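You operate a simulated robot arm through the tools that you are given. There is no shell and no other tool. Be economical: measure what you need, move in short steps, check, and stop when the job is done.

The job below is to be done with a simulated robot arm. You get a single attempt, and the scene is never put back.

## Task
Blow the dusty nut clean in the blow box at HIGH.
Fine: lid on and fan on first; two presses of the yellow button; fan off after; it stays in under the lid, the dial at HIGH.

It is judged by the outcome, as a careful person would: the job done as asked, and still so three seconds after it is handed in. It fails if anything else is knocked over, pushed out of place, dropped, spilled or broken. A push-on lid holds only when it is set on centred and level and pressed home; a screw cap is set on level and turned clockwise until tight.

## Robot
A 6-joint arm with a two-finger parallel gripper, fixed in place. Base frame: the origin is at the foot of the arm, x ahead of it, y to its left, z up; the work surface is at about z = 0. Units: m, rad, N and s.
With the tool pointing down near the work surface it reaches from about 0.16 to 0.42 m from the base axis. Its first joint turns from -1.152 to 1.152 rad. Payload 1.57 kg.
The tool frame sits at the grasp point between the pads (the TCP): z along the fingers, y along the line on which they close. The tips reach 0.03 m beyond it. The gripper opens to 0.08 m. The fingers are 0.017 m wide and 0.012 m thick; the gripper's body (0.04 by 0.082 m) begins 0.08 m behind the TCP.
Orientation is told as [roll, pitch, yaw] about the base's x, y, z axes, in that order, counted from this pose: with the fingers straight down and closing along the base's y, the tool's x points along the base's -x, its y along +y and its z along -z.

## Interface
- The arm moves only by the tool drive_tool. Its argument "moves" is a list of rows, each an object of numbers (a shift or turn left out is 0, a gripper value left out holds the last): "x", "y", "z": the shift along the tool's x, y, z in m; "wx", "wy", "wz": the turn, a rotation vector about the tool's x, y, z in rad; "claw": the gripper command, from -1 (shut) to 1 (fully open), values between in proportion. In form: [{"x": .., "y": .., "z": .., "wx": .., "wy": .., "wz": .., "claw": ..}, ...]. A call has 1 to 10 rows; each row is the pose to reach, as a shift and turn from the pose commanded when the call began, along the tool's axes at that moment. Rows are played at 5 a second. More than 0.05 m and 0.15 rad between two rows, or a gripper value outside its range, and nothing of the call is played. Where a pose cannot be reached the arm comes as near as it can. A force on the tool above 40 N (or 10 N above the force at the start of the call, whichever is more), or a blocked arm, ends the call early, and 0.2 s more pass. Each finger travels about 0.153 m/s and halts on what it meets, pressing with about 25 N; the grip force reading is that of the motor and also rises with nothing between the fingers. The clock runs only during rows and for 0.2 s after the last one: add rows that repeat a pose to give the fingers time. The reply holds the time, the measured pose of the TCP, the force on the tool along the base axes, the opening and the grip force, in the units named above and with some noise, with the torque about the TCP (base axes, N m) and any sound that the robot's microphone picked up.
- Cameras (640 x 400 px; columns grow to the right, rows downward): "scene" is fixed at [0.0313, -0.3209, 0.4163]; the picture's right is [0.93, -0.37, 0.00], its down [-0.22, -0.57, -0.79] and it looks along [0.29, 0.73, -0.61] (base axes); focal length 214 px, centre (320, 200). "wrist" rides on the gripper at [0.072, -0.007, -0.122] in the tool frame; the picture's right is [0.09, 1.00, 0.00], its down [-0.84, 0.08, -0.54] and it looks along [-0.54, 0.05, 0.84] (tool axes); focal length 238 px, centre (320, 200). There is no depth. A picture from a camera that has moved, and an enlarged one, comes with that camera's place and axes in the base frame and with its lens.
- camera(camera): a new picture of that camera. No time passes.
- enlarge(camera, box): a new picture of the part [left, top, right, bottom] of that camera's present view, enlarged. No time passes.
- finish_job(): hands the job in; it is judged then, once.

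Go step by step. Nothing tells you positions but the pictures and the camera data: compare them with the known pose of the tool, close in by small moves and look again before you grip or let go. The budget is 120 turns and 68 pictures, counting those below and the enlarged ones. Unless the task says otherwise, let go and move clear before handing in, and close with one line.

The tools are called after "Request:" by a JSON object that holds its "fn" and its "kwargs". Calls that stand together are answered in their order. drive_tool: Moves the arm, as the interface text tells. Its arguments: {"type":"object","properties":{"moves":{"type":"array"}},"required":["moves"]} The other tools are called the same way: camera (camera) takes a picture; enlarge (camera, box) takes an enlarged picture of a part of a camera's view; finish_job () hands the job in.

At the start:

```text
time_s: 0.0
position: [0.2079, -0.0962, 0.2976]
orientation: [0.002, 0.0, 0.0]
contact_force: [-0.3, -0.4, -0.5]
wrist_torque: [0.01, -0.03, 0.0]
finger_gap: 0.0802
grip_force: 0.0
```

scene: 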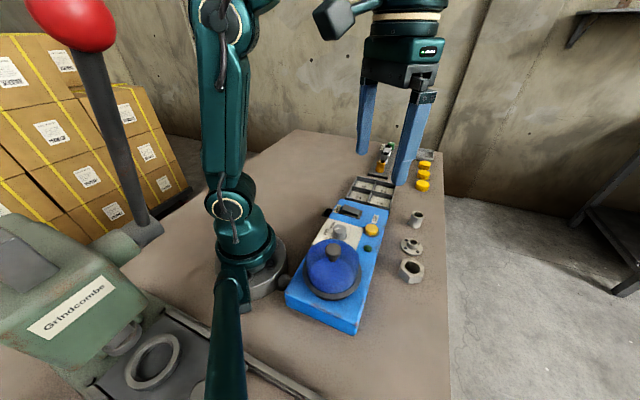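
wrist: 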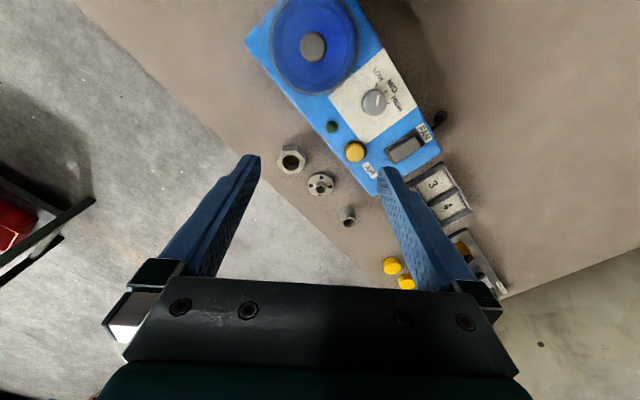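

The blow box is blue with a domed lid, a dial, a yellow button and a fan switch. Three dusty-looking parts lie beside it, so I'll look closer.

Request:
{"fn": "enlarge", "kwargs": {"camera": "scene", "box": [270, 170, 450, 340]}}

Request:
{"fn": "enlarge", "kwargs": {"camera": "wrist", "box": [230, 0, 520, 300]}}

```text
2.35 times, centred on (360, 255) of scene
camera zoom: at [0.0313, -0.3209, 0.4163], right [0.93, -0.37, 0.0], down [-0.22, -0.57, -0.79], along [0.29, 0.73, -0.61], focal length 505 px, centre (226, 71)
```

zoom: 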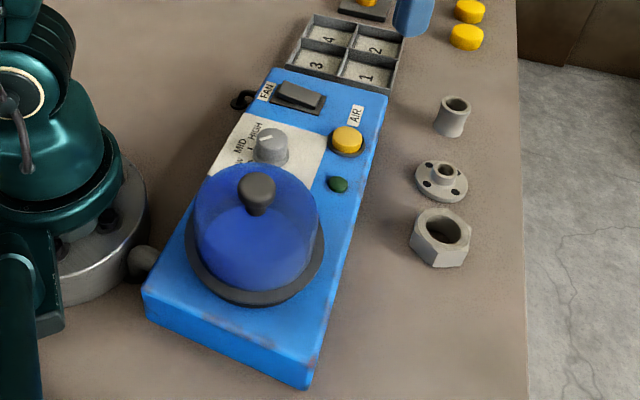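

```text
1.33 times, centred on (375, 150) of wrist
camera zoom: at [0.1358, -0.1027, 0.4185], right [-0.09, 1.0, 0.0], down [0.84, 0.08, 0.54], along [0.54, 0.05, -0.84], focal length 318 px, centre (247, 267)
```

zoom: 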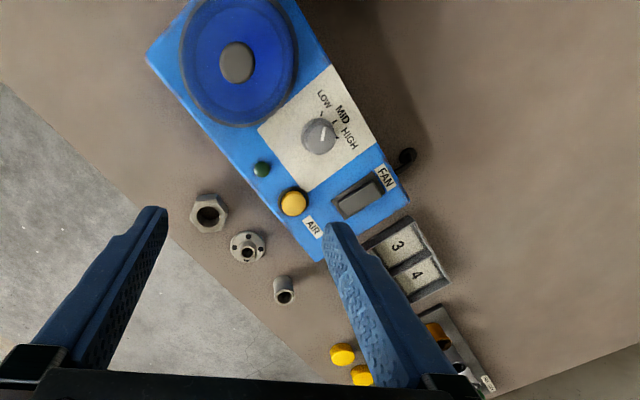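

The lid's knob is at about (0.137, -0.110, 0.13) and the nut at about (0.315, -0.141). The dial, yellow button and FAN switch are at about (0.193, -0.025), (0.271, -0.036) and (0.257, 0.035). I'll move above the lid knob and check.

Request:
{"fn": "drive_tool", "kwargs": {"moves": [{"x": 0.035, "y": -0.007, "z": 0.02}, {"x": 0.071, "y": -0.014, "z": 0.05}, {"x": 0.071, "y": -0.014, "z": 0.09}, {"x": 0.071, "y": -0.014, "z": 0.09}]}}

Request:
{"fn": "camera", "kwargs": {"camera": "scene"}}

Request:
{"fn": "camera", "kwargs": {"camera": "wrist"}}

```text
time_s: 1.0
position: [0.1369, -0.1092, 0.2087]
orientation: [-0.002, -0.001, 0.0]
contact_force: [-1.0, -0.3, 0.3]
wrist_torque: [-0.02, 0.01, -0.01]
finger_gap: 0.08
grip_force: 0.1
```

```text
63 pictures are left
```

scene: 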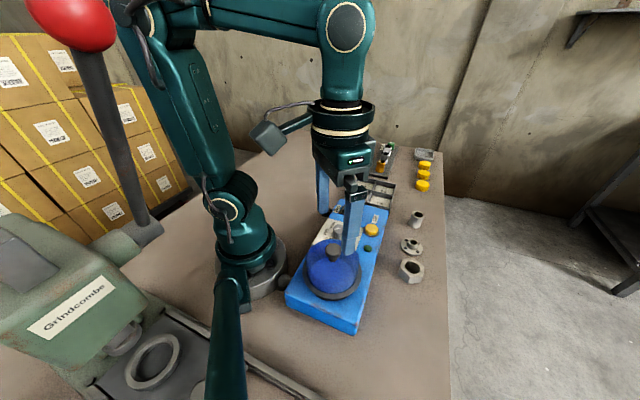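

```text
62 pictures are left
camera wrist: at [0.0648, -0.1164, 0.3299], right [-0.09, 1.0, 0.0], down [0.84, 0.08, 0.54], along [0.54, 0.05, -0.84], focal length 238 px, centre (320, 200)
```

wrist: 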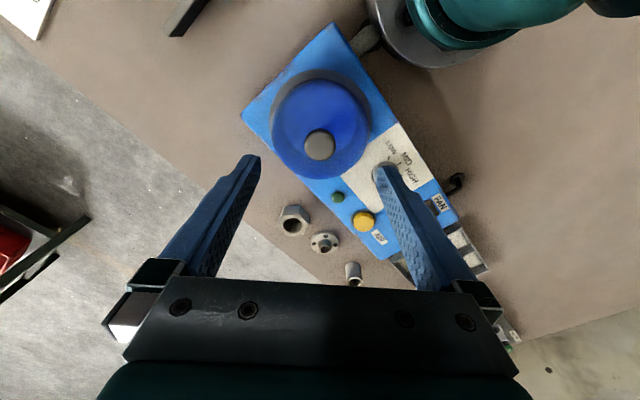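

The knob centre is confirmed at about (0.137, -0.1105), with its top at z≈0.13. I'll go down around it and look again.

Request:
{"fn": "drive_tool", "kwargs": {"moves": [{"y": -0.0013, "z": 0.035}, {"y": -0.0013, "z": 0.068}, {"y": -0.0013, "z": 0.068}]}}

Request:
{"fn": "enlarge", "kwargs": {"camera": "scene", "box": [270, 190, 400, 320]}}

Request:
{"fn": "camera", "kwargs": {"camera": "wrist"}}

```text
time_s: 1.8
position: [0.1351, -0.1124, 0.1381]
orientation: [-0.001, -0.001, 0.0]
contact_force: [-0.5, -0.2, -0.7]
wrist_torque: [0.0, -0.01, 0.02]
finger_gap: 0.0798
grip_force: 0.0
```

```text
3.08 times, centred on (335, 255) of scene
camera zoom: at [0.0313, -0.3209, 0.4163], right [0.93, -0.37, 0.0], down [-0.22, -0.57, -0.79], along [0.29, 0.73, -0.61], focal length 660 px, centre (274, 31)
```

zoom: 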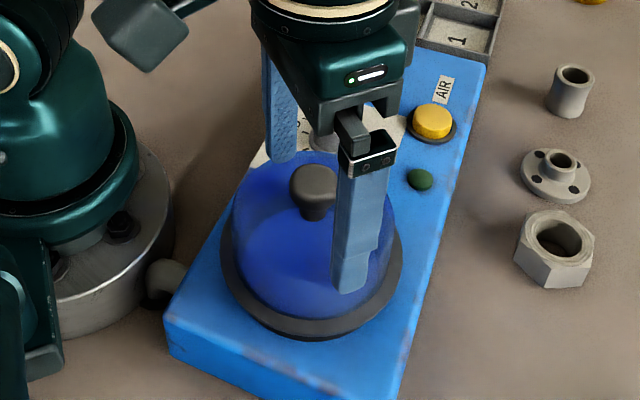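

```text
60 pictures are left
camera wrist: at [0.0634, -0.1189, 0.2596], right [-0.09, 1.0, 0.0], down [0.84, 0.08, 0.54], along [0.54, 0.05, -0.84], focal length 238 px, centre (320, 200)
```

wrist: 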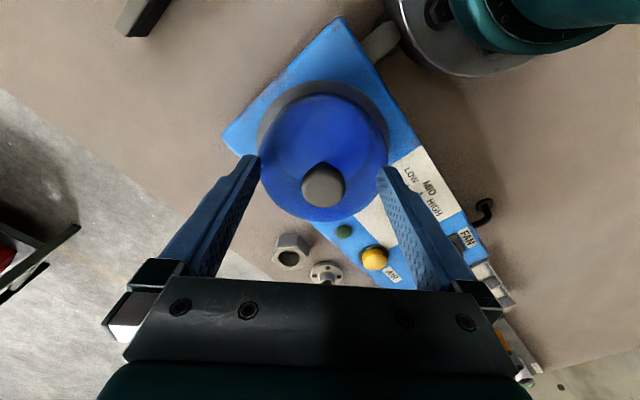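

The knob is centred between the fingers. I'll lower a little and close gently on it.

Request:
{"fn": "drive_tool", "kwargs": {"moves": [{"x": -0.0005, "y": 0.0005, "z": 0.005, "claw": 1}, {"x": -0.0005, "y": 0.0005, "z": 0.005, "claw": -1}, {"x": -0.0005, "y": 0.0005, "z": 0.005, "claw": -1}, {"x": -0.0005, "y": 0.0005, "z": 0.005, "claw": -1}]}}

Request:
{"fn": "enlarge", "kwargs": {"camera": "scene", "box": [270, 190, 400, 320]}}

```text
time_s: 2.1
position: [0.1348, -0.1118, 0.1378]
orientation: [-0.001, -0.001, 0.001]
contact_force: [-0.1, 1.3, 8.8]
wrist_torque: [0.35, -0.01, -0.05]
finger_gap: 0.08
grip_force: 0.1
stopped in row 1: the force on the tool passed its limit (the readings are from after the stop); the commanded pose is now the measured one
```

```text
3.08 times, centred on (335, 255) of scene
camera zoom: at [0.0313, -0.3209, 0.4163], right [0.93, -0.37, 0.0], down [-0.22, -0.57, -0.79], along [0.29, 0.73, -0.61], focal length 660 px, centre (274, 31)
```

zoom: 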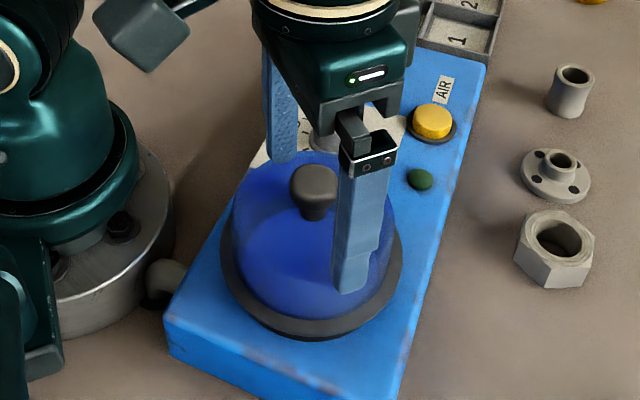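

The left fingertip touched the top of the dome. I'll rise 4 mm and then close on the knob.

Request:
{"fn": "drive_tool", "kwargs": {"moves": [{"z": -0.004, "claw": 1}, {"z": -0.004, "claw": -0.2}, {"z": -0.004, "claw": -1}, {"z": -0.004, "claw": -1}]}}

Request:
{"fn": "enlarge", "kwargs": {"camera": "scene", "box": [270, 190, 400, 320]}}

```text
time_s: 3.1
position: [0.1361, -0.1087, 0.1401]
orientation: [0.009, 0.0, -0.003]
contact_force: [-0.6, 1.3, 2.4]
wrist_torque: [0.0, -0.04, 0.02]
finger_gap: 0.0267
grip_force: 25.2
heard: snap
stopped in row 4: the force on the tool passed its limit (the readings are from after the stop); the commanded pose is now the measured one
```

```text
3.08 times, centred on (335, 255) of scene
camera zoom: at [0.0313, -0.3209, 0.4163], right [0.93, -0.37, 0.0], down [-0.22, -0.57, -0.79], along [0.29, 0.73, -0.61], focal length 660 px, centre (274, 31)
```

zoom: 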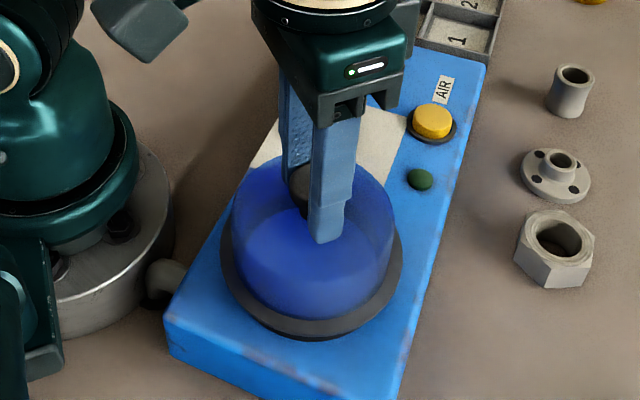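

I have the knob (gap 0.027) and heard a snap. I'll lift straight up.

Request:
{"fn": "drive_tool", "kwargs": {"moves": [{"z": -0.01, "claw": -1}, {"z": -0.03, "claw": -1}, {"z": -0.065, "claw": -1}, {"z": -0.1, "claw": -1}, {"z": -0.1, "claw": -1}]}}

Request:
{"fn": "camera", "kwargs": {"camera": "scene"}}

Request:
{"fn": "camera", "kwargs": {"camera": "wrist"}}

```text
time_s: 4.3
position: [0.1363, -0.1102, 0.2424]
orientation: [0.009, 0.001, -0.004]
contact_force: [1.1, -0.2, -1.2]
wrist_torque: [0.01, 0.0, 0.0]
finger_gap: 0.0271
grip_force: 25.0
```

```text
57 pictures are left
```

scene: 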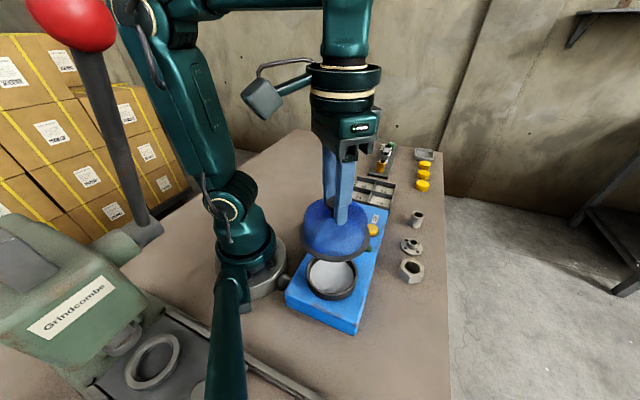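

```text
56 pictures are left
camera wrist: at [0.0641, -0.1181, 0.3643], right [-0.09, 1.0, 0.01], down [0.84, 0.07, 0.54], along [0.54, 0.06, -0.84], focal length 238 px, centre (320, 200)
```

wrist: 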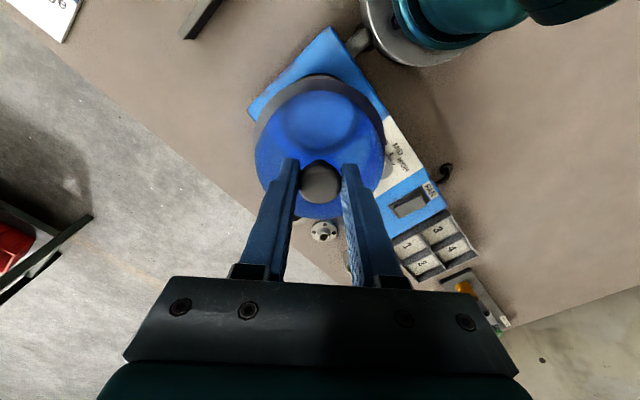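

The lid came off cleanly and the tray is open. I'll carry the lid to the free table spot near (0.232, -0.22).

Request:
{"fn": "drive_tool", "kwargs": {"moves": [{"x": -0.03, "y": -0.035, "claw": -1}, {"x": -0.062, "y": -0.07, "claw": -1}, {"x": -0.096, "y": -0.11, "claw": -1}, {"x": -0.096, "y": -0.11, "z": 0.04, "claw": -1}, {"x": -0.096, "y": -0.11, "z": 0.08, "claw": -1}, {"x": -0.096, "y": -0.11, "z": 0.12, "claw": -1}, {"x": -0.096, "y": -0.11, "z": 0.12, "claw": -1}]}}

Request:
{"fn": "camera", "kwargs": {"camera": "scene"}}

Request:
{"fn": "camera", "kwargs": {"camera": "wrist"}}

```text
refused: row 3 steps farther than a row can; nothing moved
```

```text
55 pictures are left
```

scene: 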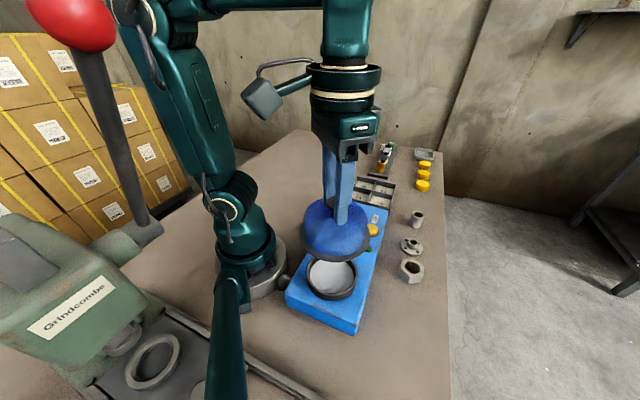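

```text
54 pictures are left
camera wrist: at [0.0641, -0.1181, 0.3643], right [-0.09, 1.0, 0.01], down [0.84, 0.07, 0.54], along [0.54, 0.06, -0.84], focal length 238 px, centre (320, 200)
```

wrist: 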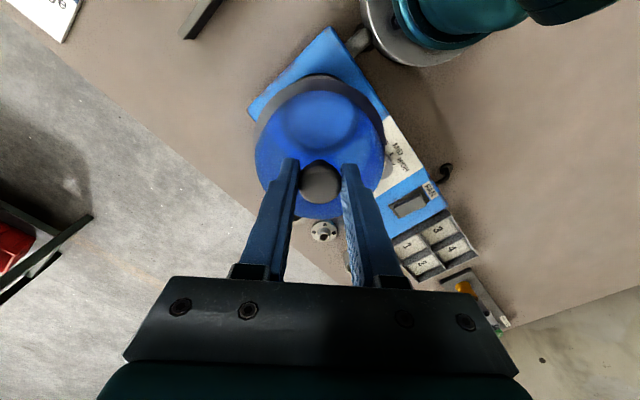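

One row's step was too long, so nothing moved. I'll send it again in smaller steps.

Request:
{"fn": "drive_tool", "kwargs": {"moves": [{"x": -0.03, "y": -0.035, "claw": -1}, {"x": -0.06, "y": -0.07, "claw": -1}, {"x": -0.09, "y": -0.1, "claw": -1}, {"x": -0.096, "y": -0.11, "z": 0.04, "claw": -1}, {"x": -0.096, "y": -0.11, "z": 0.08, "claw": -1}, {"x": -0.096, "y": -0.11, "z": 0.12, "claw": -1}, {"x": -0.096, "y": -0.11, "z": 0.12, "claw": -1}]}}

Request:
{"fn": "camera", "kwargs": {"camera": "scene"}}

Request:
{"fn": "camera", "kwargs": {"camera": "wrist"}}

```text
time_s: 5.9
position: [0.2348, -0.2188, 0.1164]
orientation: [0.008, 0.001, -0.003]
contact_force: [-0.5, 0.4, -0.4]
wrist_torque: [-0.02, 0.0, 0.04]
finger_gap: 0.0269
grip_force: 24.9
```

```text
53 pictures are left
```

scene: 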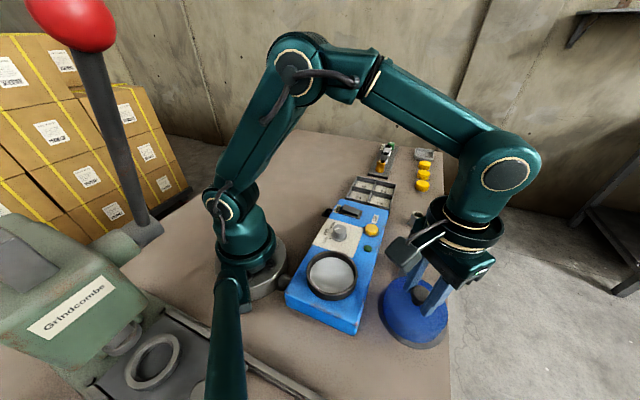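

```text
52 pictures are left
camera wrist: at [0.1623, -0.2252, 0.238], right [-0.09, 1.0, 0.01], down [0.84, 0.07, 0.54], along [0.54, 0.06, -0.84], focal length 238 px, centre (320, 200)
```

wrist: 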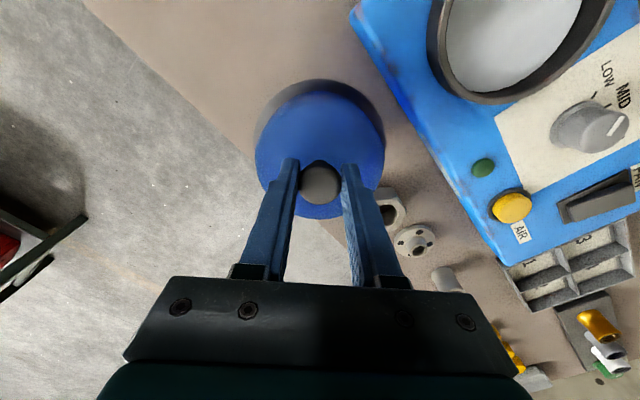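

The lid has clear table beneath it, about 2 cm from both the table edge and the box. I'll lower it slowly.

Request:
{"fn": "drive_tool", "kwargs": {"moves": [{"z": 0.008, "claw": -1}, {"z": 0.014, "claw": -1}, {"z": 0.019, "claw": -1}, {"z": 0.023, "claw": -1}, {"z": 0.023, "claw": -1}]}}

Request:
{"fn": "enlarge", "kwargs": {"camera": "scene", "box": [350, 220, 500, 380]}}

```text
time_s: 7.1
position: [0.2316, -0.2182, 0.0962]
orientation: [0.009, 0.001, -0.003]
contact_force: [0.3, 0.3, -0.4]
wrist_torque: [0.0, -0.02, -0.01]
finger_gap: 0.027
grip_force: 24.8
```

```text
2.50 times, centred on (425, 300) of scene
camera zoom: at [0.0313, -0.3209, 0.4163], right [0.93, -0.37, 0.0], down [-0.22, -0.57, -0.79], along [0.29, 0.73, -0.61], focal length 536 px, centre (58, -50)
```

zoom: 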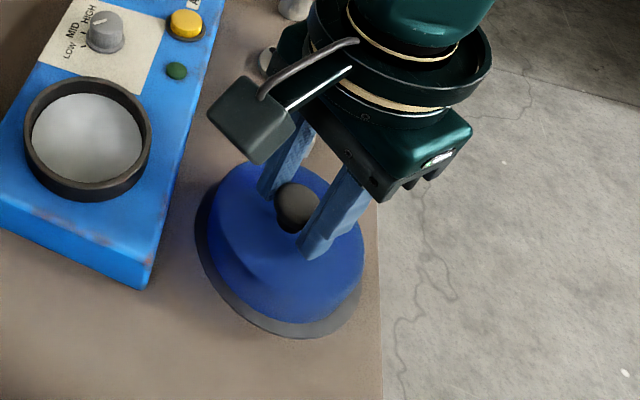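

The lid isn't touching yet, so I'll continue down in small steps.

Request:
{"fn": "drive_tool", "kwargs": {"moves": [{"z": 0.004, "claw": -1}, {"z": 0.007, "claw": -1}, {"z": 0.01, "claw": -1}, {"z": 0.013, "claw": -1}, {"z": 0.013, "claw": -1}]}}

```text
time_s: 8.3
position: [0.2312, -0.2203, 0.0836]
orientation: [0.009, 0.0, -0.003]
contact_force: [0.1, -0.6, -1.4]
wrist_torque: [0.02, 0.02, -0.01]
finger_gap: 0.0269
grip_force: 25.2
```

Request:
{"fn": "drive_tool", "kwargs": {"moves": [{"z": 0.003, "claw": -1}, {"z": 0.006, "claw": -1}, {"z": 0.009, "claw": -1}, {"z": 0.012, "claw": -1}, {"z": 0.012, "claw": -1}]}}

Request:
{"fn": "enlarge", "kwargs": {"camera": "scene", "box": [350, 220, 500, 380]}}

```text
time_s: 9.5
position: [0.2322, -0.2188, 0.0724]
orientation: [0.009, 0.002, -0.002]
contact_force: [0.6, 0.8, -1.5]
wrist_torque: [0.0, -0.03, -0.01]
finger_gap: 0.0266
grip_force: 25.6
```

```text
2.50 times, centred on (425, 300) of scene
camera zoom: at [0.0313, -0.3209, 0.4163], right [0.93, -0.37, 0.0], down [-0.22, -0.57, -0.79], along [0.29, 0.73, -0.61], focal length 536 px, centre (58, -50)
```

zoom: 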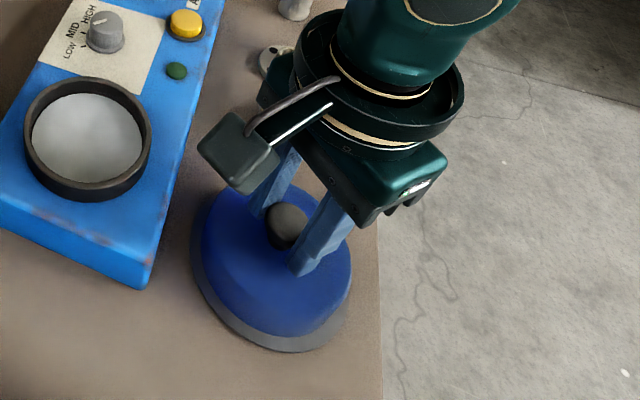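

Request:
{"fn": "drive_tool", "kwargs": {"moves": [{"z": 0.003, "claw": -1}, {"z": 0.006, "claw": -1}, {"z": 0.009, "claw": -1}, {"z": 0.009, "claw": -1}]}}

```text
time_s: 10.2
position: [0.2327, -0.22, 0.0669]
orientation: [0.004, -0.005, -0.003]
contact_force: [-0.3, 2.0, 3.9]
wrist_torque: [-0.13, 0.06, -0.07]
finger_gap: 0.0272
grip_force: 24.6
stopped in row 3: the force on the tool passed its limit (the readings are from after the stop); the commanded pose is now the measured one
```

The lid is resting on the table at TCP z≈0.067. I'll open and rise.

Request:
{"fn": "drive_tool", "kwargs": {"moves": [{"claw": 0.3}, {"claw": 1}, {"claw": 1}, {"z": -0.05, "claw": 1}, {"z": -0.1, "claw": 1}, {"z": -0.1, "claw": 1}]}}

Request:
{"fn": "camera", "kwargs": {"camera": "scene"}}

Request:
{"fn": "camera", "kwargs": {"camera": "wrist"}}

```text
time_s: 11.6
position: [0.2297, -0.222, 0.1673]
orientation: [0.005, -0.005, -0.003]
contact_force: [0.0, 0.3, -0.7]
wrist_torque: [-0.01, -0.04, 0.02]
finger_gap: 0.08
grip_force: 0.1
```

```text
49 pictures are left
```

scene: 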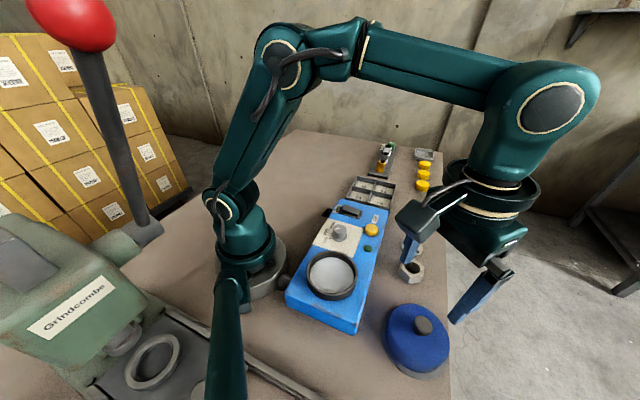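

```text
48 pictures are left
camera wrist: at [0.1572, -0.2304, 0.2891], right [-0.09, 1.0, 0.0], down [0.83, 0.07, 0.55], along [0.54, 0.05, -0.84], focal length 238 px, centre (320, 200)
```

wrist: 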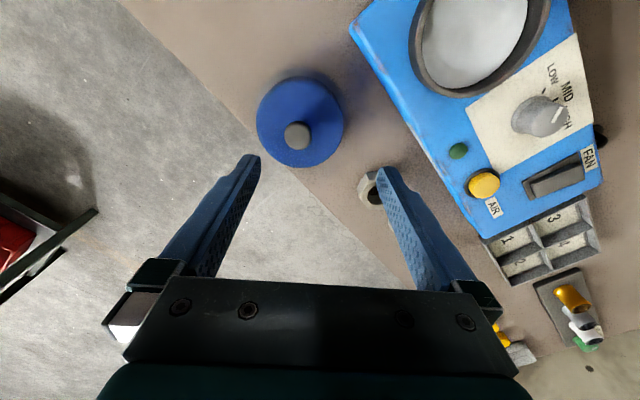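

The lid stands flat on the table. Next I'll move above the nut.

Request:
{"fn": "drive_tool", "kwargs": {"moves": [{"x": -0.03, "y": 0.028, "wx": 0.005, "wy": 0.005}, {"x": -0.058, "y": 0.056, "wx": 0.005, "wy": 0.005}, {"x": -0.085, "y": 0.081, "wx": 0.005, "wy": 0.005}, {"x": -0.085, "y": 0.081, "wx": 0.005, "wy": 0.005}]}}

Request:
{"fn": "camera", "kwargs": {"camera": "wrist"}}

Request:
{"fn": "enlarge", "kwargs": {"camera": "scene", "box": [270, 180, 450, 350]}}

```text
time_s: 12.6
position: [0.3153, -0.1392, 0.1667]
orientation: [-0.002, 0.002, -0.004]
contact_force: [-0.8, 0.1, 0.5]
wrist_torque: [0.01, 0.0, -0.02]
finger_gap: 0.0802
grip_force: 0.1
```

```text
47 pictures are left
camera wrist: at [0.242, -0.1456, 0.2894], right [-0.09, 1.0, 0.0], down [0.84, 0.07, 0.54], along [0.54, 0.05, -0.84], focal length 238 px, centre (320, 200)
```

wrist: 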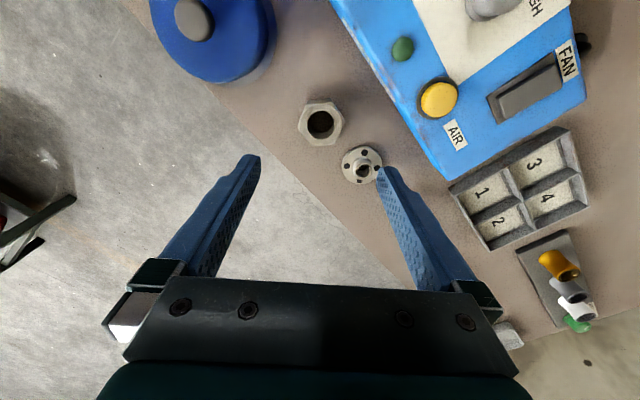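

```text
2.35 times, centred on (360, 265) of scene
camera zoom: at [0.0313, -0.3209, 0.4163], right [0.93, -0.37, 0.0], down [-0.22, -0.57, -0.79], along [0.29, 0.73, -0.61], focal length 505 px, centre (226, 47)
```

zoom: 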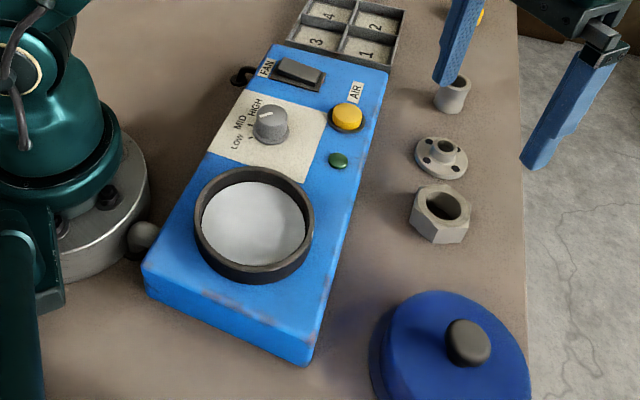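

The nut is at about (0.311, -0.139). I'll zoom in on its orientation.

Request:
{"fn": "enlarge", "kwargs": {"camera": "wrist", "box": [280, 80, 400, 200]}}

```text
3.33 times, centred on (340, 140) of wrist
camera zoom: at [0.242, -0.1456, 0.2894], right [-0.09, 1.0, 0.0], down [0.84, 0.07, 0.54], along [0.54, 0.05, -0.84], focal length 794 px, centre (253, 400)
```

zoom: 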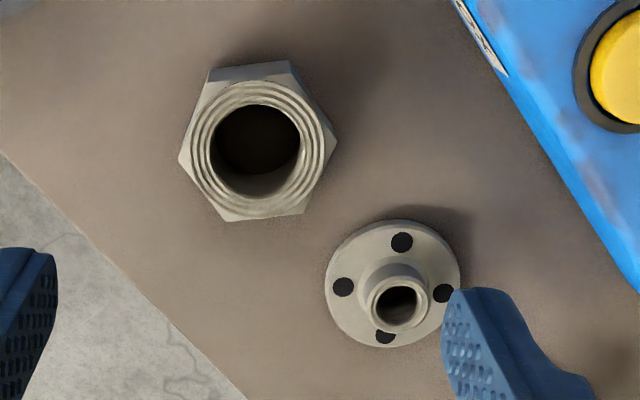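

The nut's flats face about 71°, and it is about 45 mm across the flats, centred near (0.3145, -0.1366). I'll turn the gripper -19° in yaw, open to about 62 mm and go partway down.

Request:
{"fn": "drive_tool", "kwargs": {"moves": [{"x": 0.0008, "y": 0.0026, "wz": 0.12, "claw": 0.55}, {"x": 0.0008, "y": 0.0026, "wz": 0.24, "z": 0.02, "claw": 0.55}, {"x": 0.0008, "y": 0.0026, "wz": 0.335, "z": 0.05, "claw": 0.55}, {"x": 0.0008, "y": 0.0026, "wz": 0.335, "z": 0.08, "claw": 0.55}, {"x": 0.0008, "y": 0.0026, "wz": 0.335, "z": 0.08, "claw": 0.55}]}}

Request:
{"fn": "camera", "kwargs": {"camera": "wrist"}}

Request:
{"fn": "enlarge", "kwargs": {"camera": "scene", "box": [360, 190, 470, 300]}}

```text
time_s: 13.8
position: [0.3139, -0.1358, 0.0873]
orientation: [0.0, 0.0, -0.338]
contact_force: [0.4, -0.4, 0.5]
wrist_torque: [-0.01, -0.03, -0.01]
finger_gap: 0.0623
grip_force: 0.1
```

```text
44 pictures are left
camera wrist: at [0.2441, -0.1184, 0.2101], right [0.24, 0.97, 0.0], down [0.82, -0.21, 0.54], along [0.53, -0.13, -0.84], focal length 238 px, centre (320, 200)
```

wrist: 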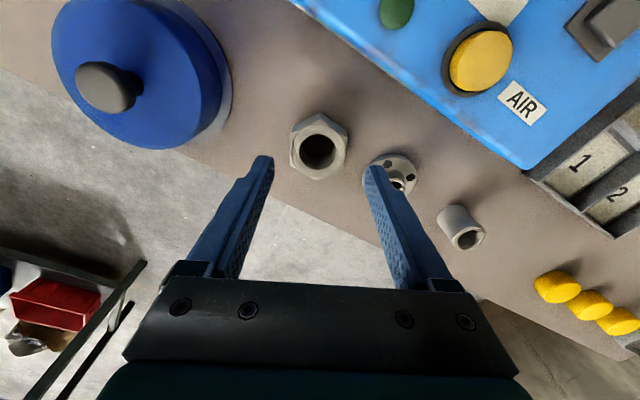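

```text
3.64 times, centred on (415, 245) of scene
camera zoom: at [0.0313, -0.3209, 0.4163], right [0.93, -0.37, 0.0], down [-0.22, -0.57, -0.79], along [0.29, 0.73, -0.61], focal length 780 px, centre (-26, 36)
```

zoom: 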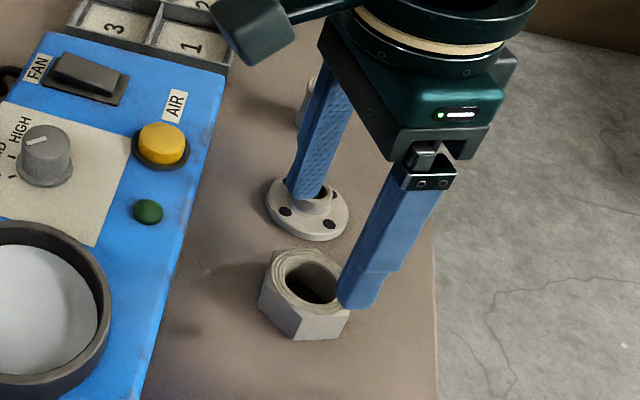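

Request:
{"fn": "enlarge", "kwargs": {"camera": "wrist", "box": [270, 100, 370, 200]}}

```text
4.00 times, centred on (320, 150) of wrist
camera zoom: at [0.2441, -0.1184, 0.2101], right [0.24, 0.97, 0.0], down [0.82, -0.21, 0.54], along [0.53, -0.13, -0.84], focal length 953 px, centre (320, 400)
```

zoom: 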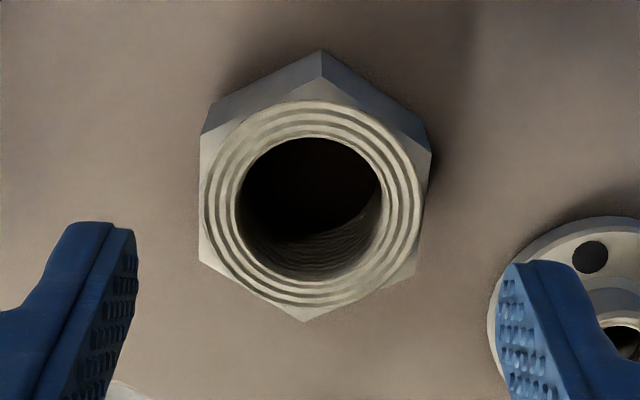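

The alignment is good, within about 1.5 mm. I'll descend so the tips sit about 1 cm above the table and then grip.

Request:
{"fn": "drive_tool", "kwargs": {"moves": [{"x": 0.001, "y": -0.0015, "z": 0.025, "claw": 0.55}, {"x": 0.001, "y": -0.0015, "z": 0.047, "claw": 0.55}, {"x": 0.001, "y": -0.0015, "z": 0.047, "claw": 0.55}, {"x": 0.001, "y": -0.0015, "z": 0.047, "claw": -0.1}, {"x": 0.001, "y": -0.0015, "z": 0.047, "claw": -1}, {"x": 0.001, "y": -0.0015, "z": 0.047, "claw": -1}]}}

Request:
{"fn": "enlarge", "kwargs": {"camera": "scene", "box": [360, 190, 470, 300]}}

```text
time_s: 15.2
position: [0.3137, -0.1384, 0.0414]
orientation: [0.001, 0.002, -0.34]
contact_force: [0.6, -0.4, -0.2]
wrist_torque: [0.01, 0.02, -0.02]
finger_gap: 0.0457
grip_force: 25.4
```

```text
3.64 times, centred on (415, 245) of scene
camera zoom: at [0.0313, -0.3209, 0.4163], right [0.93, -0.37, 0.0], down [-0.22, -0.57, -0.79], along [0.29, 0.73, -0.61], focal length 780 px, centre (-26, 36)
```

zoom: 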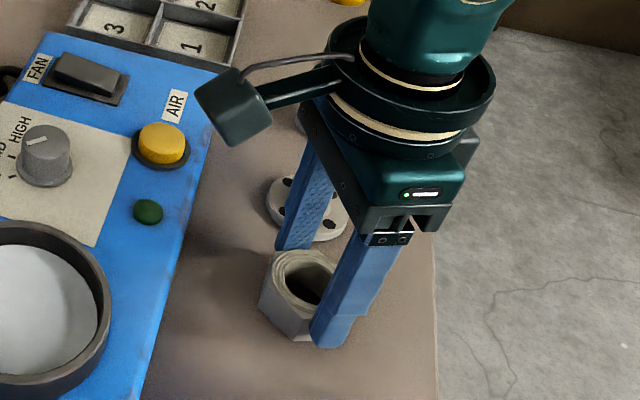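

The nut is gripped (gap 45.7 mm). I'll lift it and carry it above the tray.

Request:
{"fn": "drive_tool", "kwargs": {"moves": [{"z": -0.04, "claw": -1}, {"z": -0.08, "claw": -1}, {"z": -0.12, "claw": -1}, {"x": 0.04, "y": -0.008, "z": -0.12, "claw": -1}, {"x": 0.085, "y": -0.016, "z": -0.12, "claw": -1}, {"x": 0.13, "y": -0.024, "z": -0.12, "claw": -1}, {"x": 0.1767, "y": -0.0316, "z": -0.12, "claw": -1}, {"x": 0.1767, "y": -0.0316, "z": -0.12, "claw": -1}]}}

Request:
{"fn": "camera", "kwargs": {"camera": "wrist"}}

Request:
{"fn": "enlarge", "kwargs": {"camera": "scene", "box": [270, 190, 400, 340]}}

```text
time_s: 17.0
position: [0.1394, -0.1081, 0.1606]
orientation: [0.001, 0.001, -0.339]
contact_force: [0.8, -0.9, -1.6]
wrist_torque: [0.01, 0.02, -0.02]
finger_gap: 0.0455
grip_force: 24.5
```

```text
40 pictures are left
camera wrist: at [0.0683, -0.092, 0.2825], right [0.24, 0.97, 0.0], down [0.82, -0.2, 0.54], along [0.53, -0.13, -0.84], focal length 238 px, centre (320, 200)
```

wrist: 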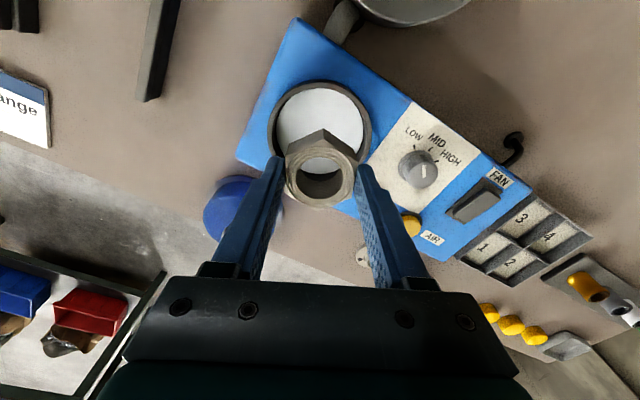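

```text
2.67 times, centred on (335, 265) of scene
camera zoom: at [0.0313, -0.3209, 0.4163], right [0.93, -0.37, 0.0], down [-0.22, -0.57, -0.79], along [0.29, 0.73, -0.61], focal length 572 px, centre (280, 27)
```

zoom: 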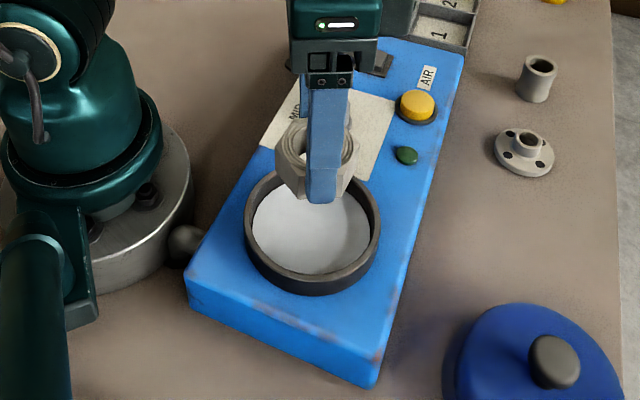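

The nut is above the tray, whose centre is near (0.135, -0.110). I'll shift slightly and lower it in small steps.

Request:
{"fn": "drive_tool", "kwargs": {"moves": [{"x": 0.0033, "y": -0.0027, "z": 0.015, "claw": -1}, {"x": 0.0033, "y": -0.0027, "z": 0.03, "claw": -1}, {"x": 0.0033, "y": -0.0027, "z": 0.042, "claw": -1}, {"x": 0.0033, "y": -0.0027, "z": 0.042, "claw": -1}]}}

Request:
{"fn": "enlarge", "kwargs": {"camera": "scene", "box": [270, 190, 400, 340]}}

Request:
{"fn": "enlarge", "kwargs": {"camera": "wrist", "box": [240, 60, 400, 220]}}

```text
time_s: 18.0
position: [0.1346, -0.1104, 0.1198]
orientation: [0.0, -0.001, -0.339]
contact_force: [0.5, 0.2, -2.0]
wrist_torque: [-0.02, -0.05, 0.0]
finger_gap: 0.0456
grip_force: 25.3
```

```text
2.67 times, centred on (335, 265) of scene
camera zoom: at [0.0313, -0.3209, 0.4163], right [0.93, -0.37, 0.0], down [-0.22, -0.57, -0.79], along [0.29, 0.73, -0.61], focal length 572 px, centre (280, 27)
```

zoom: 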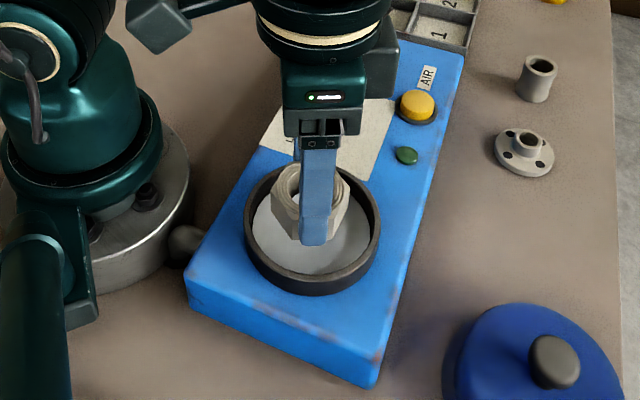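

```text
2.50 times, centred on (320, 140) of wrist
camera zoom: at [0.0646, -0.0927, 0.2413], right [0.24, 0.97, 0.0], down [0.82, -0.2, 0.54], along [0.53, -0.13, -0.84], focal length 596 px, centre (320, 350)
```

zoom: 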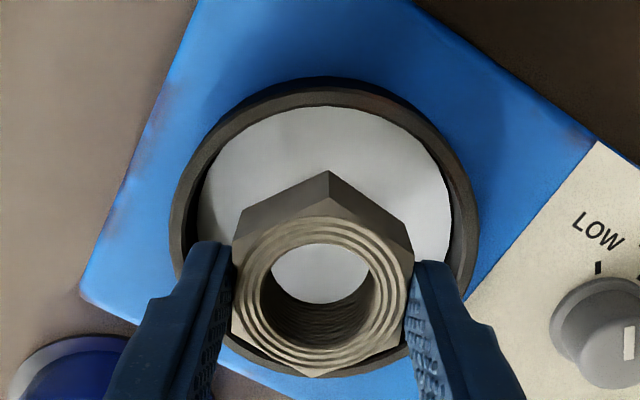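

The nut is centred in the ring. I'll continue down to the floor of the tray.

Request:
{"fn": "drive_tool", "kwargs": {"moves": [{"z": 0.005, "claw": -1}, {"z": 0.01, "claw": -1}, {"z": 0.014, "claw": -1}, {"z": 0.018, "claw": -1}, {"z": 0.018, "claw": -1}]}}

Request:
{"fn": "enlarge", "kwargs": {"camera": "scene", "box": [270, 190, 400, 340]}}

```text
time_s: 19.2
position: [0.1337, -0.1104, 0.1004]
orientation: [0.001, 0.002, -0.34]
contact_force: [0.1, -0.8, -2.3]
wrist_torque: [-0.02, 0.01, -0.02]
finger_gap: 0.0457
grip_force: 25.1
```

```text
2.67 times, centred on (335, 265) of scene
camera zoom: at [0.0313, -0.3209, 0.4163], right [0.93, -0.37, 0.0], down [-0.22, -0.57, -0.79], along [0.29, 0.73, -0.61], focal length 572 px, centre (280, 27)
```

zoom: 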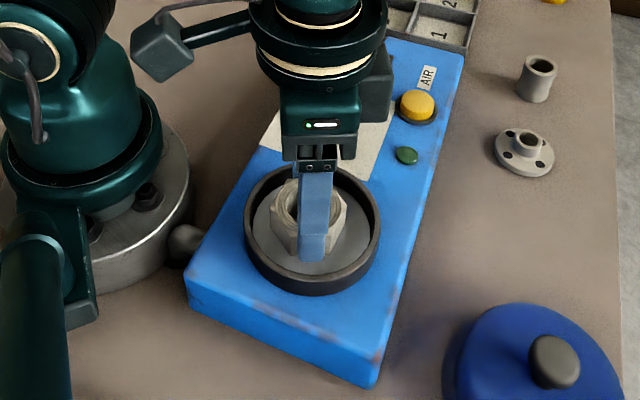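

Request:
{"fn": "drive_tool", "kwargs": {"moves": [{"z": 0.003, "claw": -1}, {"z": 0.006, "claw": -1}, {"z": 0.009, "claw": -1}, {"z": 0.012, "claw": -1}, {"z": 0.012, "claw": -1}]}}

```text
time_s: 20.4
position: [0.1339, -0.1109, 0.0896]
orientation: [-0.002, 0.0, -0.338]
contact_force: [1.0, 3.2, 19.0]
wrist_torque: [-0.02, -0.1, 0.03]
finger_gap: 0.0458
grip_force: 25.0
```

The nut is on the tray floor. I'll open just a few millimetres inside the ring and rise.

Request:
{"fn": "drive_tool", "kwargs": {"moves": [{"z": -0.001, "claw": 0.27}, {"z": -0.001, "claw": 0.27}, {"z": -0.02, "claw": 0.27}, {"z": -0.06, "claw": 0.27}, {"z": -0.1, "claw": 0.27}, {"z": -0.1, "claw": 0.27}]}}

Request:
{"fn": "camera", "kwargs": {"camera": "wrist"}}

Request:
{"fn": "enlarge", "kwargs": {"camera": "scene", "box": [270, 190, 400, 340]}}

```text
time_s: 21.8
position: [0.1335, -0.1116, 0.1901]
orientation: [0.0, 0.001, -0.339]
contact_force: [-0.5, -0.5, -0.3]
wrist_torque: [-0.02, 0.01, 0.0]
finger_gap: 0.0508
grip_force: 0.0
```

```text
35 pictures are left
camera wrist: at [0.0631, -0.0939, 0.3115], right [0.24, 0.97, 0.0], down [0.82, -0.2, 0.54], along [0.53, -0.13, -0.84], focal length 238 px, centre (320, 200)
```

wrist: 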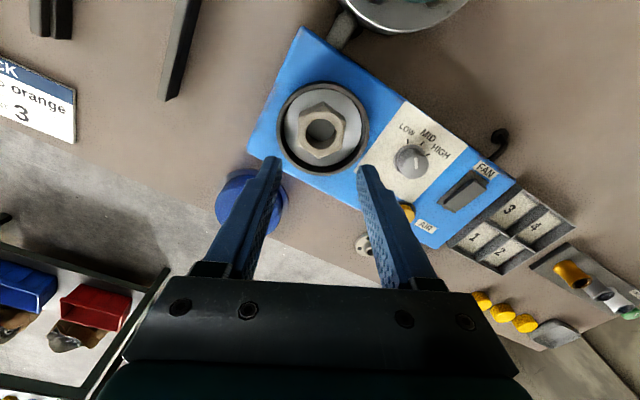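

```text
2.67 times, centred on (335, 265) of scene
camera zoom: at [0.0313, -0.3209, 0.4163], right [0.93, -0.37, 0.0], down [-0.22, -0.57, -0.79], along [0.29, 0.73, -0.61], focal length 572 px, centre (280, 27)
```

zoom: 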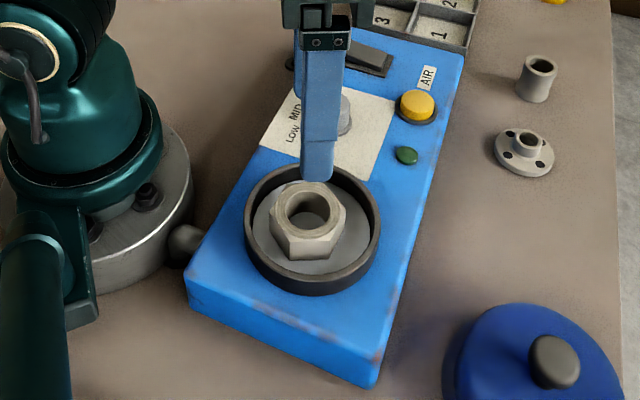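

The nut sits in the tray. I'll set the dial now while the lid is out of the way, so I'm looking at it closely.

Request:
{"fn": "enlarge", "kwargs": {"camera": "wrist", "box": [370, 110, 480, 210]}}

```text
4.00 times, centred on (425, 160) of wrist
camera zoom: at [0.0631, -0.0939, 0.3115], right [0.24, 0.97, 0.0], down [0.82, -0.2, 0.54], along [0.53, -0.13, -0.84], focal length 953 px, centre (-100, 360)
```

zoom: 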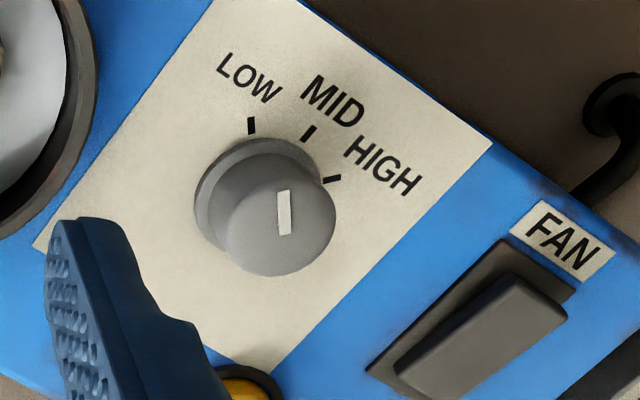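

The dial reads LOW. Its centre is near (0.195, -0.021), its diameter about 30 mm and its top at z≈0.075, and HIGH is about 90° clockwise seen from above. I'll move over it, pre-rotated to yaw ≈ +0.68 so there's room to turn.

Request:
{"fn": "drive_tool", "kwargs": {"moves": [{"x": -0.004, "y": 0.015, "wz": -0.145, "claw": 0.27}, {"x": -0.008, "y": 0.03, "wz": -0.29, "claw": 0.27}, {"x": -0.012, "y": 0.045, "wz": -0.435, "claw": 0.27}, {"x": -0.016, "y": 0.06, "wz": -0.58, "claw": 0.27}, {"x": -0.02, "y": 0.075, "wz": -0.725, "claw": 0.27}, {"x": -0.024, "y": 0.09, "wz": -0.87, "claw": 0.27}, {"x": -0.0279, "y": 0.1058, "wz": -1.015, "z": 0.02, "claw": 0.27}, {"x": -0.0279, "y": 0.1058, "wz": -1.015, "z": 0.05, "claw": 0.27}, {"x": -0.0279, "y": 0.1058, "wz": -1.015, "z": 0.06, "claw": 0.27}, {"x": -0.0279, "y": 0.1058, "wz": -1.015, "z": 0.06, "claw": 0.27}]}}

Request:
{"fn": "camera", "kwargs": {"camera": "wrist"}}

Request:
{"fn": "enlarge", "kwargs": {"camera": "scene", "box": [280, 180, 410, 310]}}

```text
time_s: 24.0
position: [0.1949, -0.0204, 0.1297]
orientation: [-0.001, 0.0, 0.677]
contact_force: [-0.1, -0.7, -0.8]
wrist_torque: [-0.01, -0.02, 0.02]
finger_gap: 0.0509
grip_force: 0.2
```

```text
32 pictures are left
camera wrist: at [0.1439, -0.0701, 0.2509], right [-0.7, 0.72, 0.0], down [0.6, 0.58, 0.54], along [0.39, 0.38, -0.84], focal length 238 px, centre (320, 200)
```

wrist: 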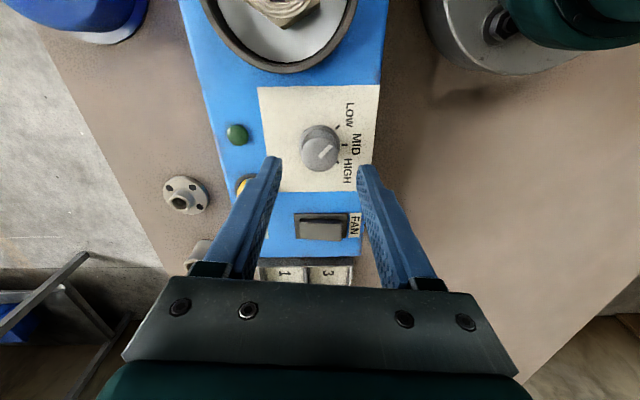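

```text
3.08 times, centred on (345, 245) of scene
camera zoom: at [0.0313, -0.3209, 0.4163], right [0.93, -0.37, 0.0], down [-0.22, -0.57, -0.79], along [0.29, 0.73, -0.61], focal length 660 px, centre (243, 62)
```

zoom: 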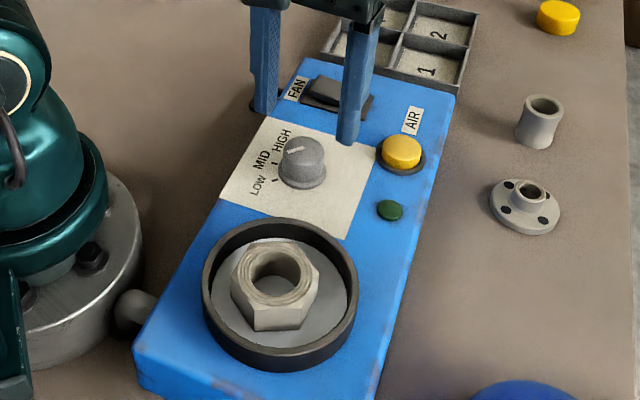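

Request:
{"fn": "enlarge", "kwargs": {"camera": "wrist", "box": [260, 90, 380, 200]}}

```text
3.64 times, centred on (320, 145) of wrist
camera zoom: at [0.1439, -0.0701, 0.2509], right [-0.7, 0.72, 0.0], down [0.6, 0.58, 0.54], along [0.39, 0.38, -0.84], focal length 867 px, centre (320, 400)
```

zoom: 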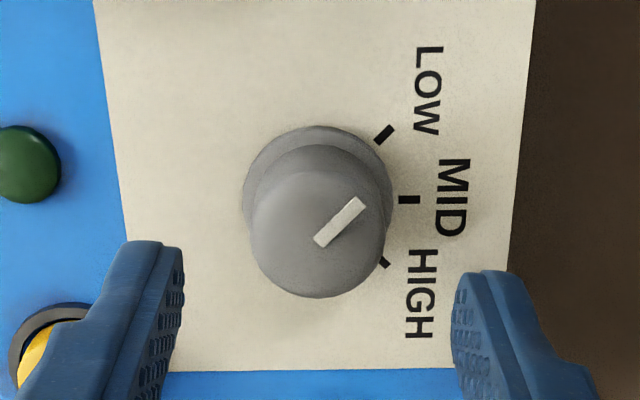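

The pointer is clearly at LOW and the knob is centred to within 2 mm. I'll go down and grip it.

Request:
{"fn": "drive_tool", "kwargs": {"moves": [{"x": 0.002, "y": -0.001, "z": 0.02, "claw": 0.27}, {"x": 0.002, "y": -0.001, "z": 0.037, "claw": 0.27}, {"x": 0.002, "y": -0.001, "z": 0.037, "claw": 0.27}, {"x": 0.002, "y": -0.001, "z": 0.037, "claw": -0.15}, {"x": 0.002, "y": -0.001, "z": 0.037, "claw": -0.35}, {"x": 0.002, "y": -0.001, "z": 0.037, "claw": -1}, {"x": 0.002, "y": -0.001, "z": 0.037, "claw": -1}]}}

Request:
{"fn": "enlarge", "kwargs": {"camera": "scene", "box": [280, 180, 410, 310]}}

```text
time_s: 25.6
position: [0.1933, -0.0229, 0.0958]
orientation: [0.003, 0.0, 0.677]
contact_force: [0.9, 3.3, -10.2]
wrist_torque: [0.07, -0.07, -0.05]
finger_gap: 0.0287
grip_force: 38.7
```

```text
3.08 times, centred on (345, 245) of scene
camera zoom: at [0.0313, -0.3209, 0.4163], right [0.93, -0.37, 0.0], down [-0.22, -0.57, -0.79], along [0.29, 0.73, -0.61], focal length 660 px, centre (243, 62)
```

zoom: 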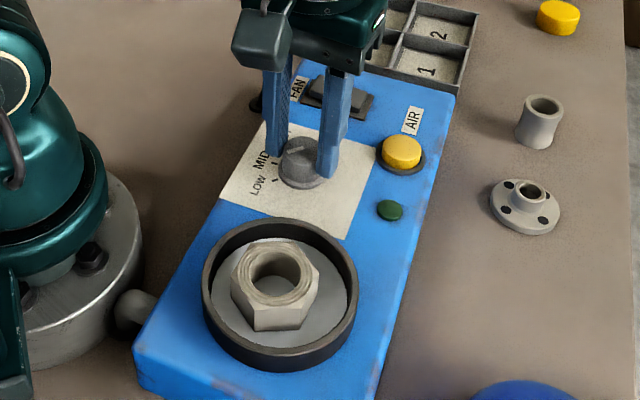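

I'm holding the dial. I'll turn it clockwise (yaw decreasing) about 86° and check.

Request:
{"fn": "drive_tool", "kwargs": {"moves": [{"wz": 0.15, "claw": -1}, {"wz": 0.3, "claw": -1}, {"wz": 0.45, "claw": -1}, {"wz": 0.6, "claw": -1}, {"wz": 0.75, "claw": -1}, {"wz": 0.9, "claw": -1}, {"wz": 1.05, "claw": -1}, {"wz": 1.2, "claw": -1}, {"wz": 1.35, "claw": -1}, {"wz": 1.48, "claw": -1}]}}

Request:
{"fn": "enlarge", "kwargs": {"camera": "wrist", "box": [250, 100, 390, 220]}}

```text
time_s: 26.3
position: [0.1933, -0.0211, 0.0947]
orientation: [0.003, 0.003, 0.367]
contact_force: [-2.4, 1.1, 2.4]
wrist_torque: [0.09, -0.11, 0.03]
finger_gap: 0.0288
grip_force: 38.7
stopped in row 3: the force on the tool passed its limit (the readings are from after the stop); the commanded pose is now the measured one
```

```text
3.33 times, centred on (320, 160) of wrist
camera zoom: at [0.129, -0.0535, 0.216], right [-0.44, 0.9, 0.0], down [0.75, 0.37, 0.54], along [0.48, 0.24, -0.84], focal length 794 px, centre (320, 333)
```

zoom: 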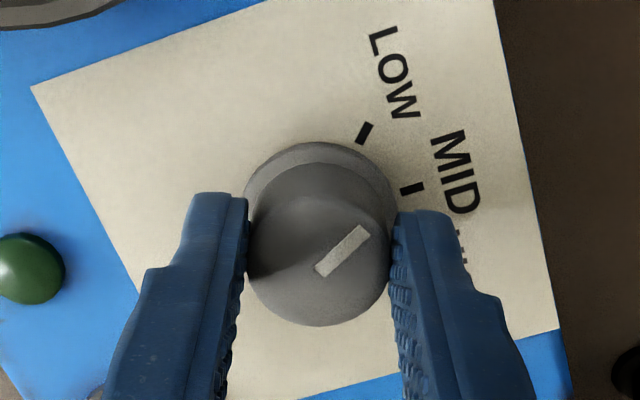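

The dial turns with the gripper, about 18° so far. I'll continue now that the preload has relaxed.

Request:
{"fn": "drive_tool", "kwargs": {"moves": [{"wz": 0.1, "claw": -1}, {"wz": 0.2, "claw": -1}, {"wz": 0.3, "claw": -1}, {"wz": 0.4, "claw": -1}, {"wz": 0.5, "claw": -1}, {"wz": 0.6, "claw": -1}, {"wz": 0.7, "claw": -1}, {"wz": 0.8, "claw": -1}, {"wz": 0.9, "claw": -1}]}}

```text
time_s: 26.9
position: [0.193, -0.0207, 0.0942]
orientation: [0.009, 0.003, 0.182]
contact_force: [-2.4, 0.0, 2.3]
wrist_torque: [0.06, -0.21, 0.0]
finger_gap: 0.0288
grip_force: 39.3
stopped in row 3: the force on the tool passed its limit (the readings are from after the stop); the commanded pose is now the measured one
```

The small stops suggest I'm slightly off-centre or too low, so I'll release, rise 2 mm and regrip before going on.

Request:
{"fn": "drive_tool", "kwargs": {"moves": [{"claw": -0.1}, {"claw": -0.1, "z": -0.002, "wx": 0.006}, {"z": -0.002, "wx": 0.006, "claw": -0.25}, {"z": -0.002, "wx": 0.006, "claw": -1}, {"z": -0.002, "wx": 0.006, "claw": -1}, {"z": -0.002, "wx": 0.006, "claw": -1}]}}

Request:
{"fn": "enlarge", "kwargs": {"camera": "wrist", "box": [250, 100, 390, 220]}}

```text
time_s: 28.3
position: [0.1926, -0.0194, 0.0967]
orientation: [0.001, 0.003, 0.181]
contact_force: [-1.5, 8.5, 2.9]
wrist_torque: [0.2, 0.15, 0.05]
finger_gap: 0.0285
grip_force: 39.0
```

```text
3.33 times, centred on (320, 160) of wrist
camera zoom: at [0.123, -0.0403, 0.2186], right [-0.27, 0.96, 0.0], down [0.81, 0.23, 0.54], along [0.52, 0.15, -0.84], focal length 794 px, centre (320, 333)
```

zoom: 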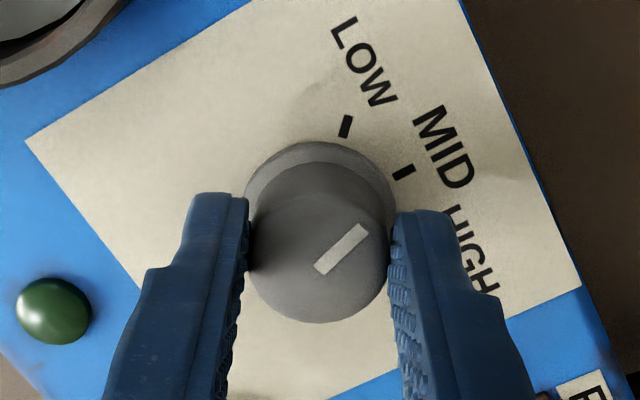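

Request:
{"fn": "drive_tool", "kwargs": {"moves": [{"y": 0.0015, "claw": -1}, {"y": 0.0015, "wz": 0.08, "claw": -1}, {"y": 0.0015, "wz": 0.16, "claw": -1}, {"y": 0.0015, "wz": 0.24, "claw": -1}, {"y": 0.0015, "wz": 0.32, "claw": -1}, {"y": 0.0015, "wz": 0.4, "claw": -1}, {"y": 0.0015, "wz": 0.48, "claw": -1}, {"y": 0.0015, "wz": 0.56, "claw": -1}, {"y": 0.0015, "wz": 0.64, "claw": -1}]}}

```text
time_s: 30.3
position: [0.1931, -0.0179, 0.0965]
orientation: [-0.002, 0.004, -0.462]
contact_force: [-6.4, -3.9, 12.4]
wrist_torque: [0.25, 1.07, -0.07]
finger_gap: 0.0284
grip_force: 38.6
```

Request:
{"fn": "drive_tool", "kwargs": {"moves": [{"wz": 0.07, "claw": -1}, {"wz": 0.14, "claw": -1}, {"wz": 0.21, "claw": -1}, {"wz": 0.28, "claw": -1}, {"wz": 0.35, "claw": -1}, {"wz": 0.35, "claw": -1}]}}

Request:
{"fn": "enlarge", "kwargs": {"camera": "wrist", "box": [250, 80, 390, 220]}}

```text
time_s: 31.2
position: [0.195, -0.0181, 0.0958]
orientation: [0.006, 0.004, -0.707]
contact_force: [-0.4, 1.9, 0.7]
wrist_torque: [-0.11, -0.17, -0.03]
finger_gap: 0.0286
grip_force: 38.6
stopped in row 4: the force on the tool passed its limit (the readings are from after the stop); the commanded pose is now the measured one
```

```text
2.86 times, centred on (320, 150) of wrist
camera zoom: at [0.134, 0.0232, 0.2183], right [0.58, 0.82, 0.01], down [0.69, -0.49, 0.54], along [0.44, -0.31, -0.84], focal length 681 px, centre (320, 343)
```

zoom: 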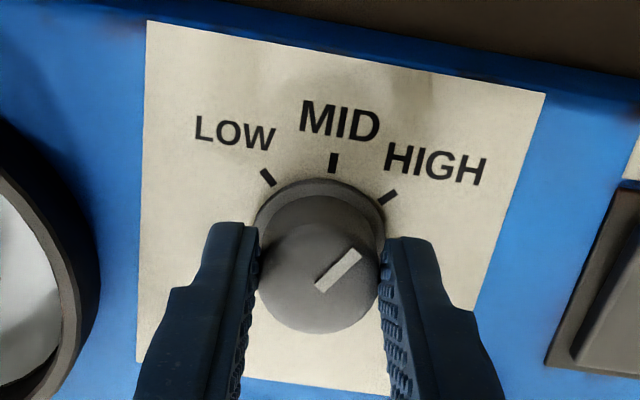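

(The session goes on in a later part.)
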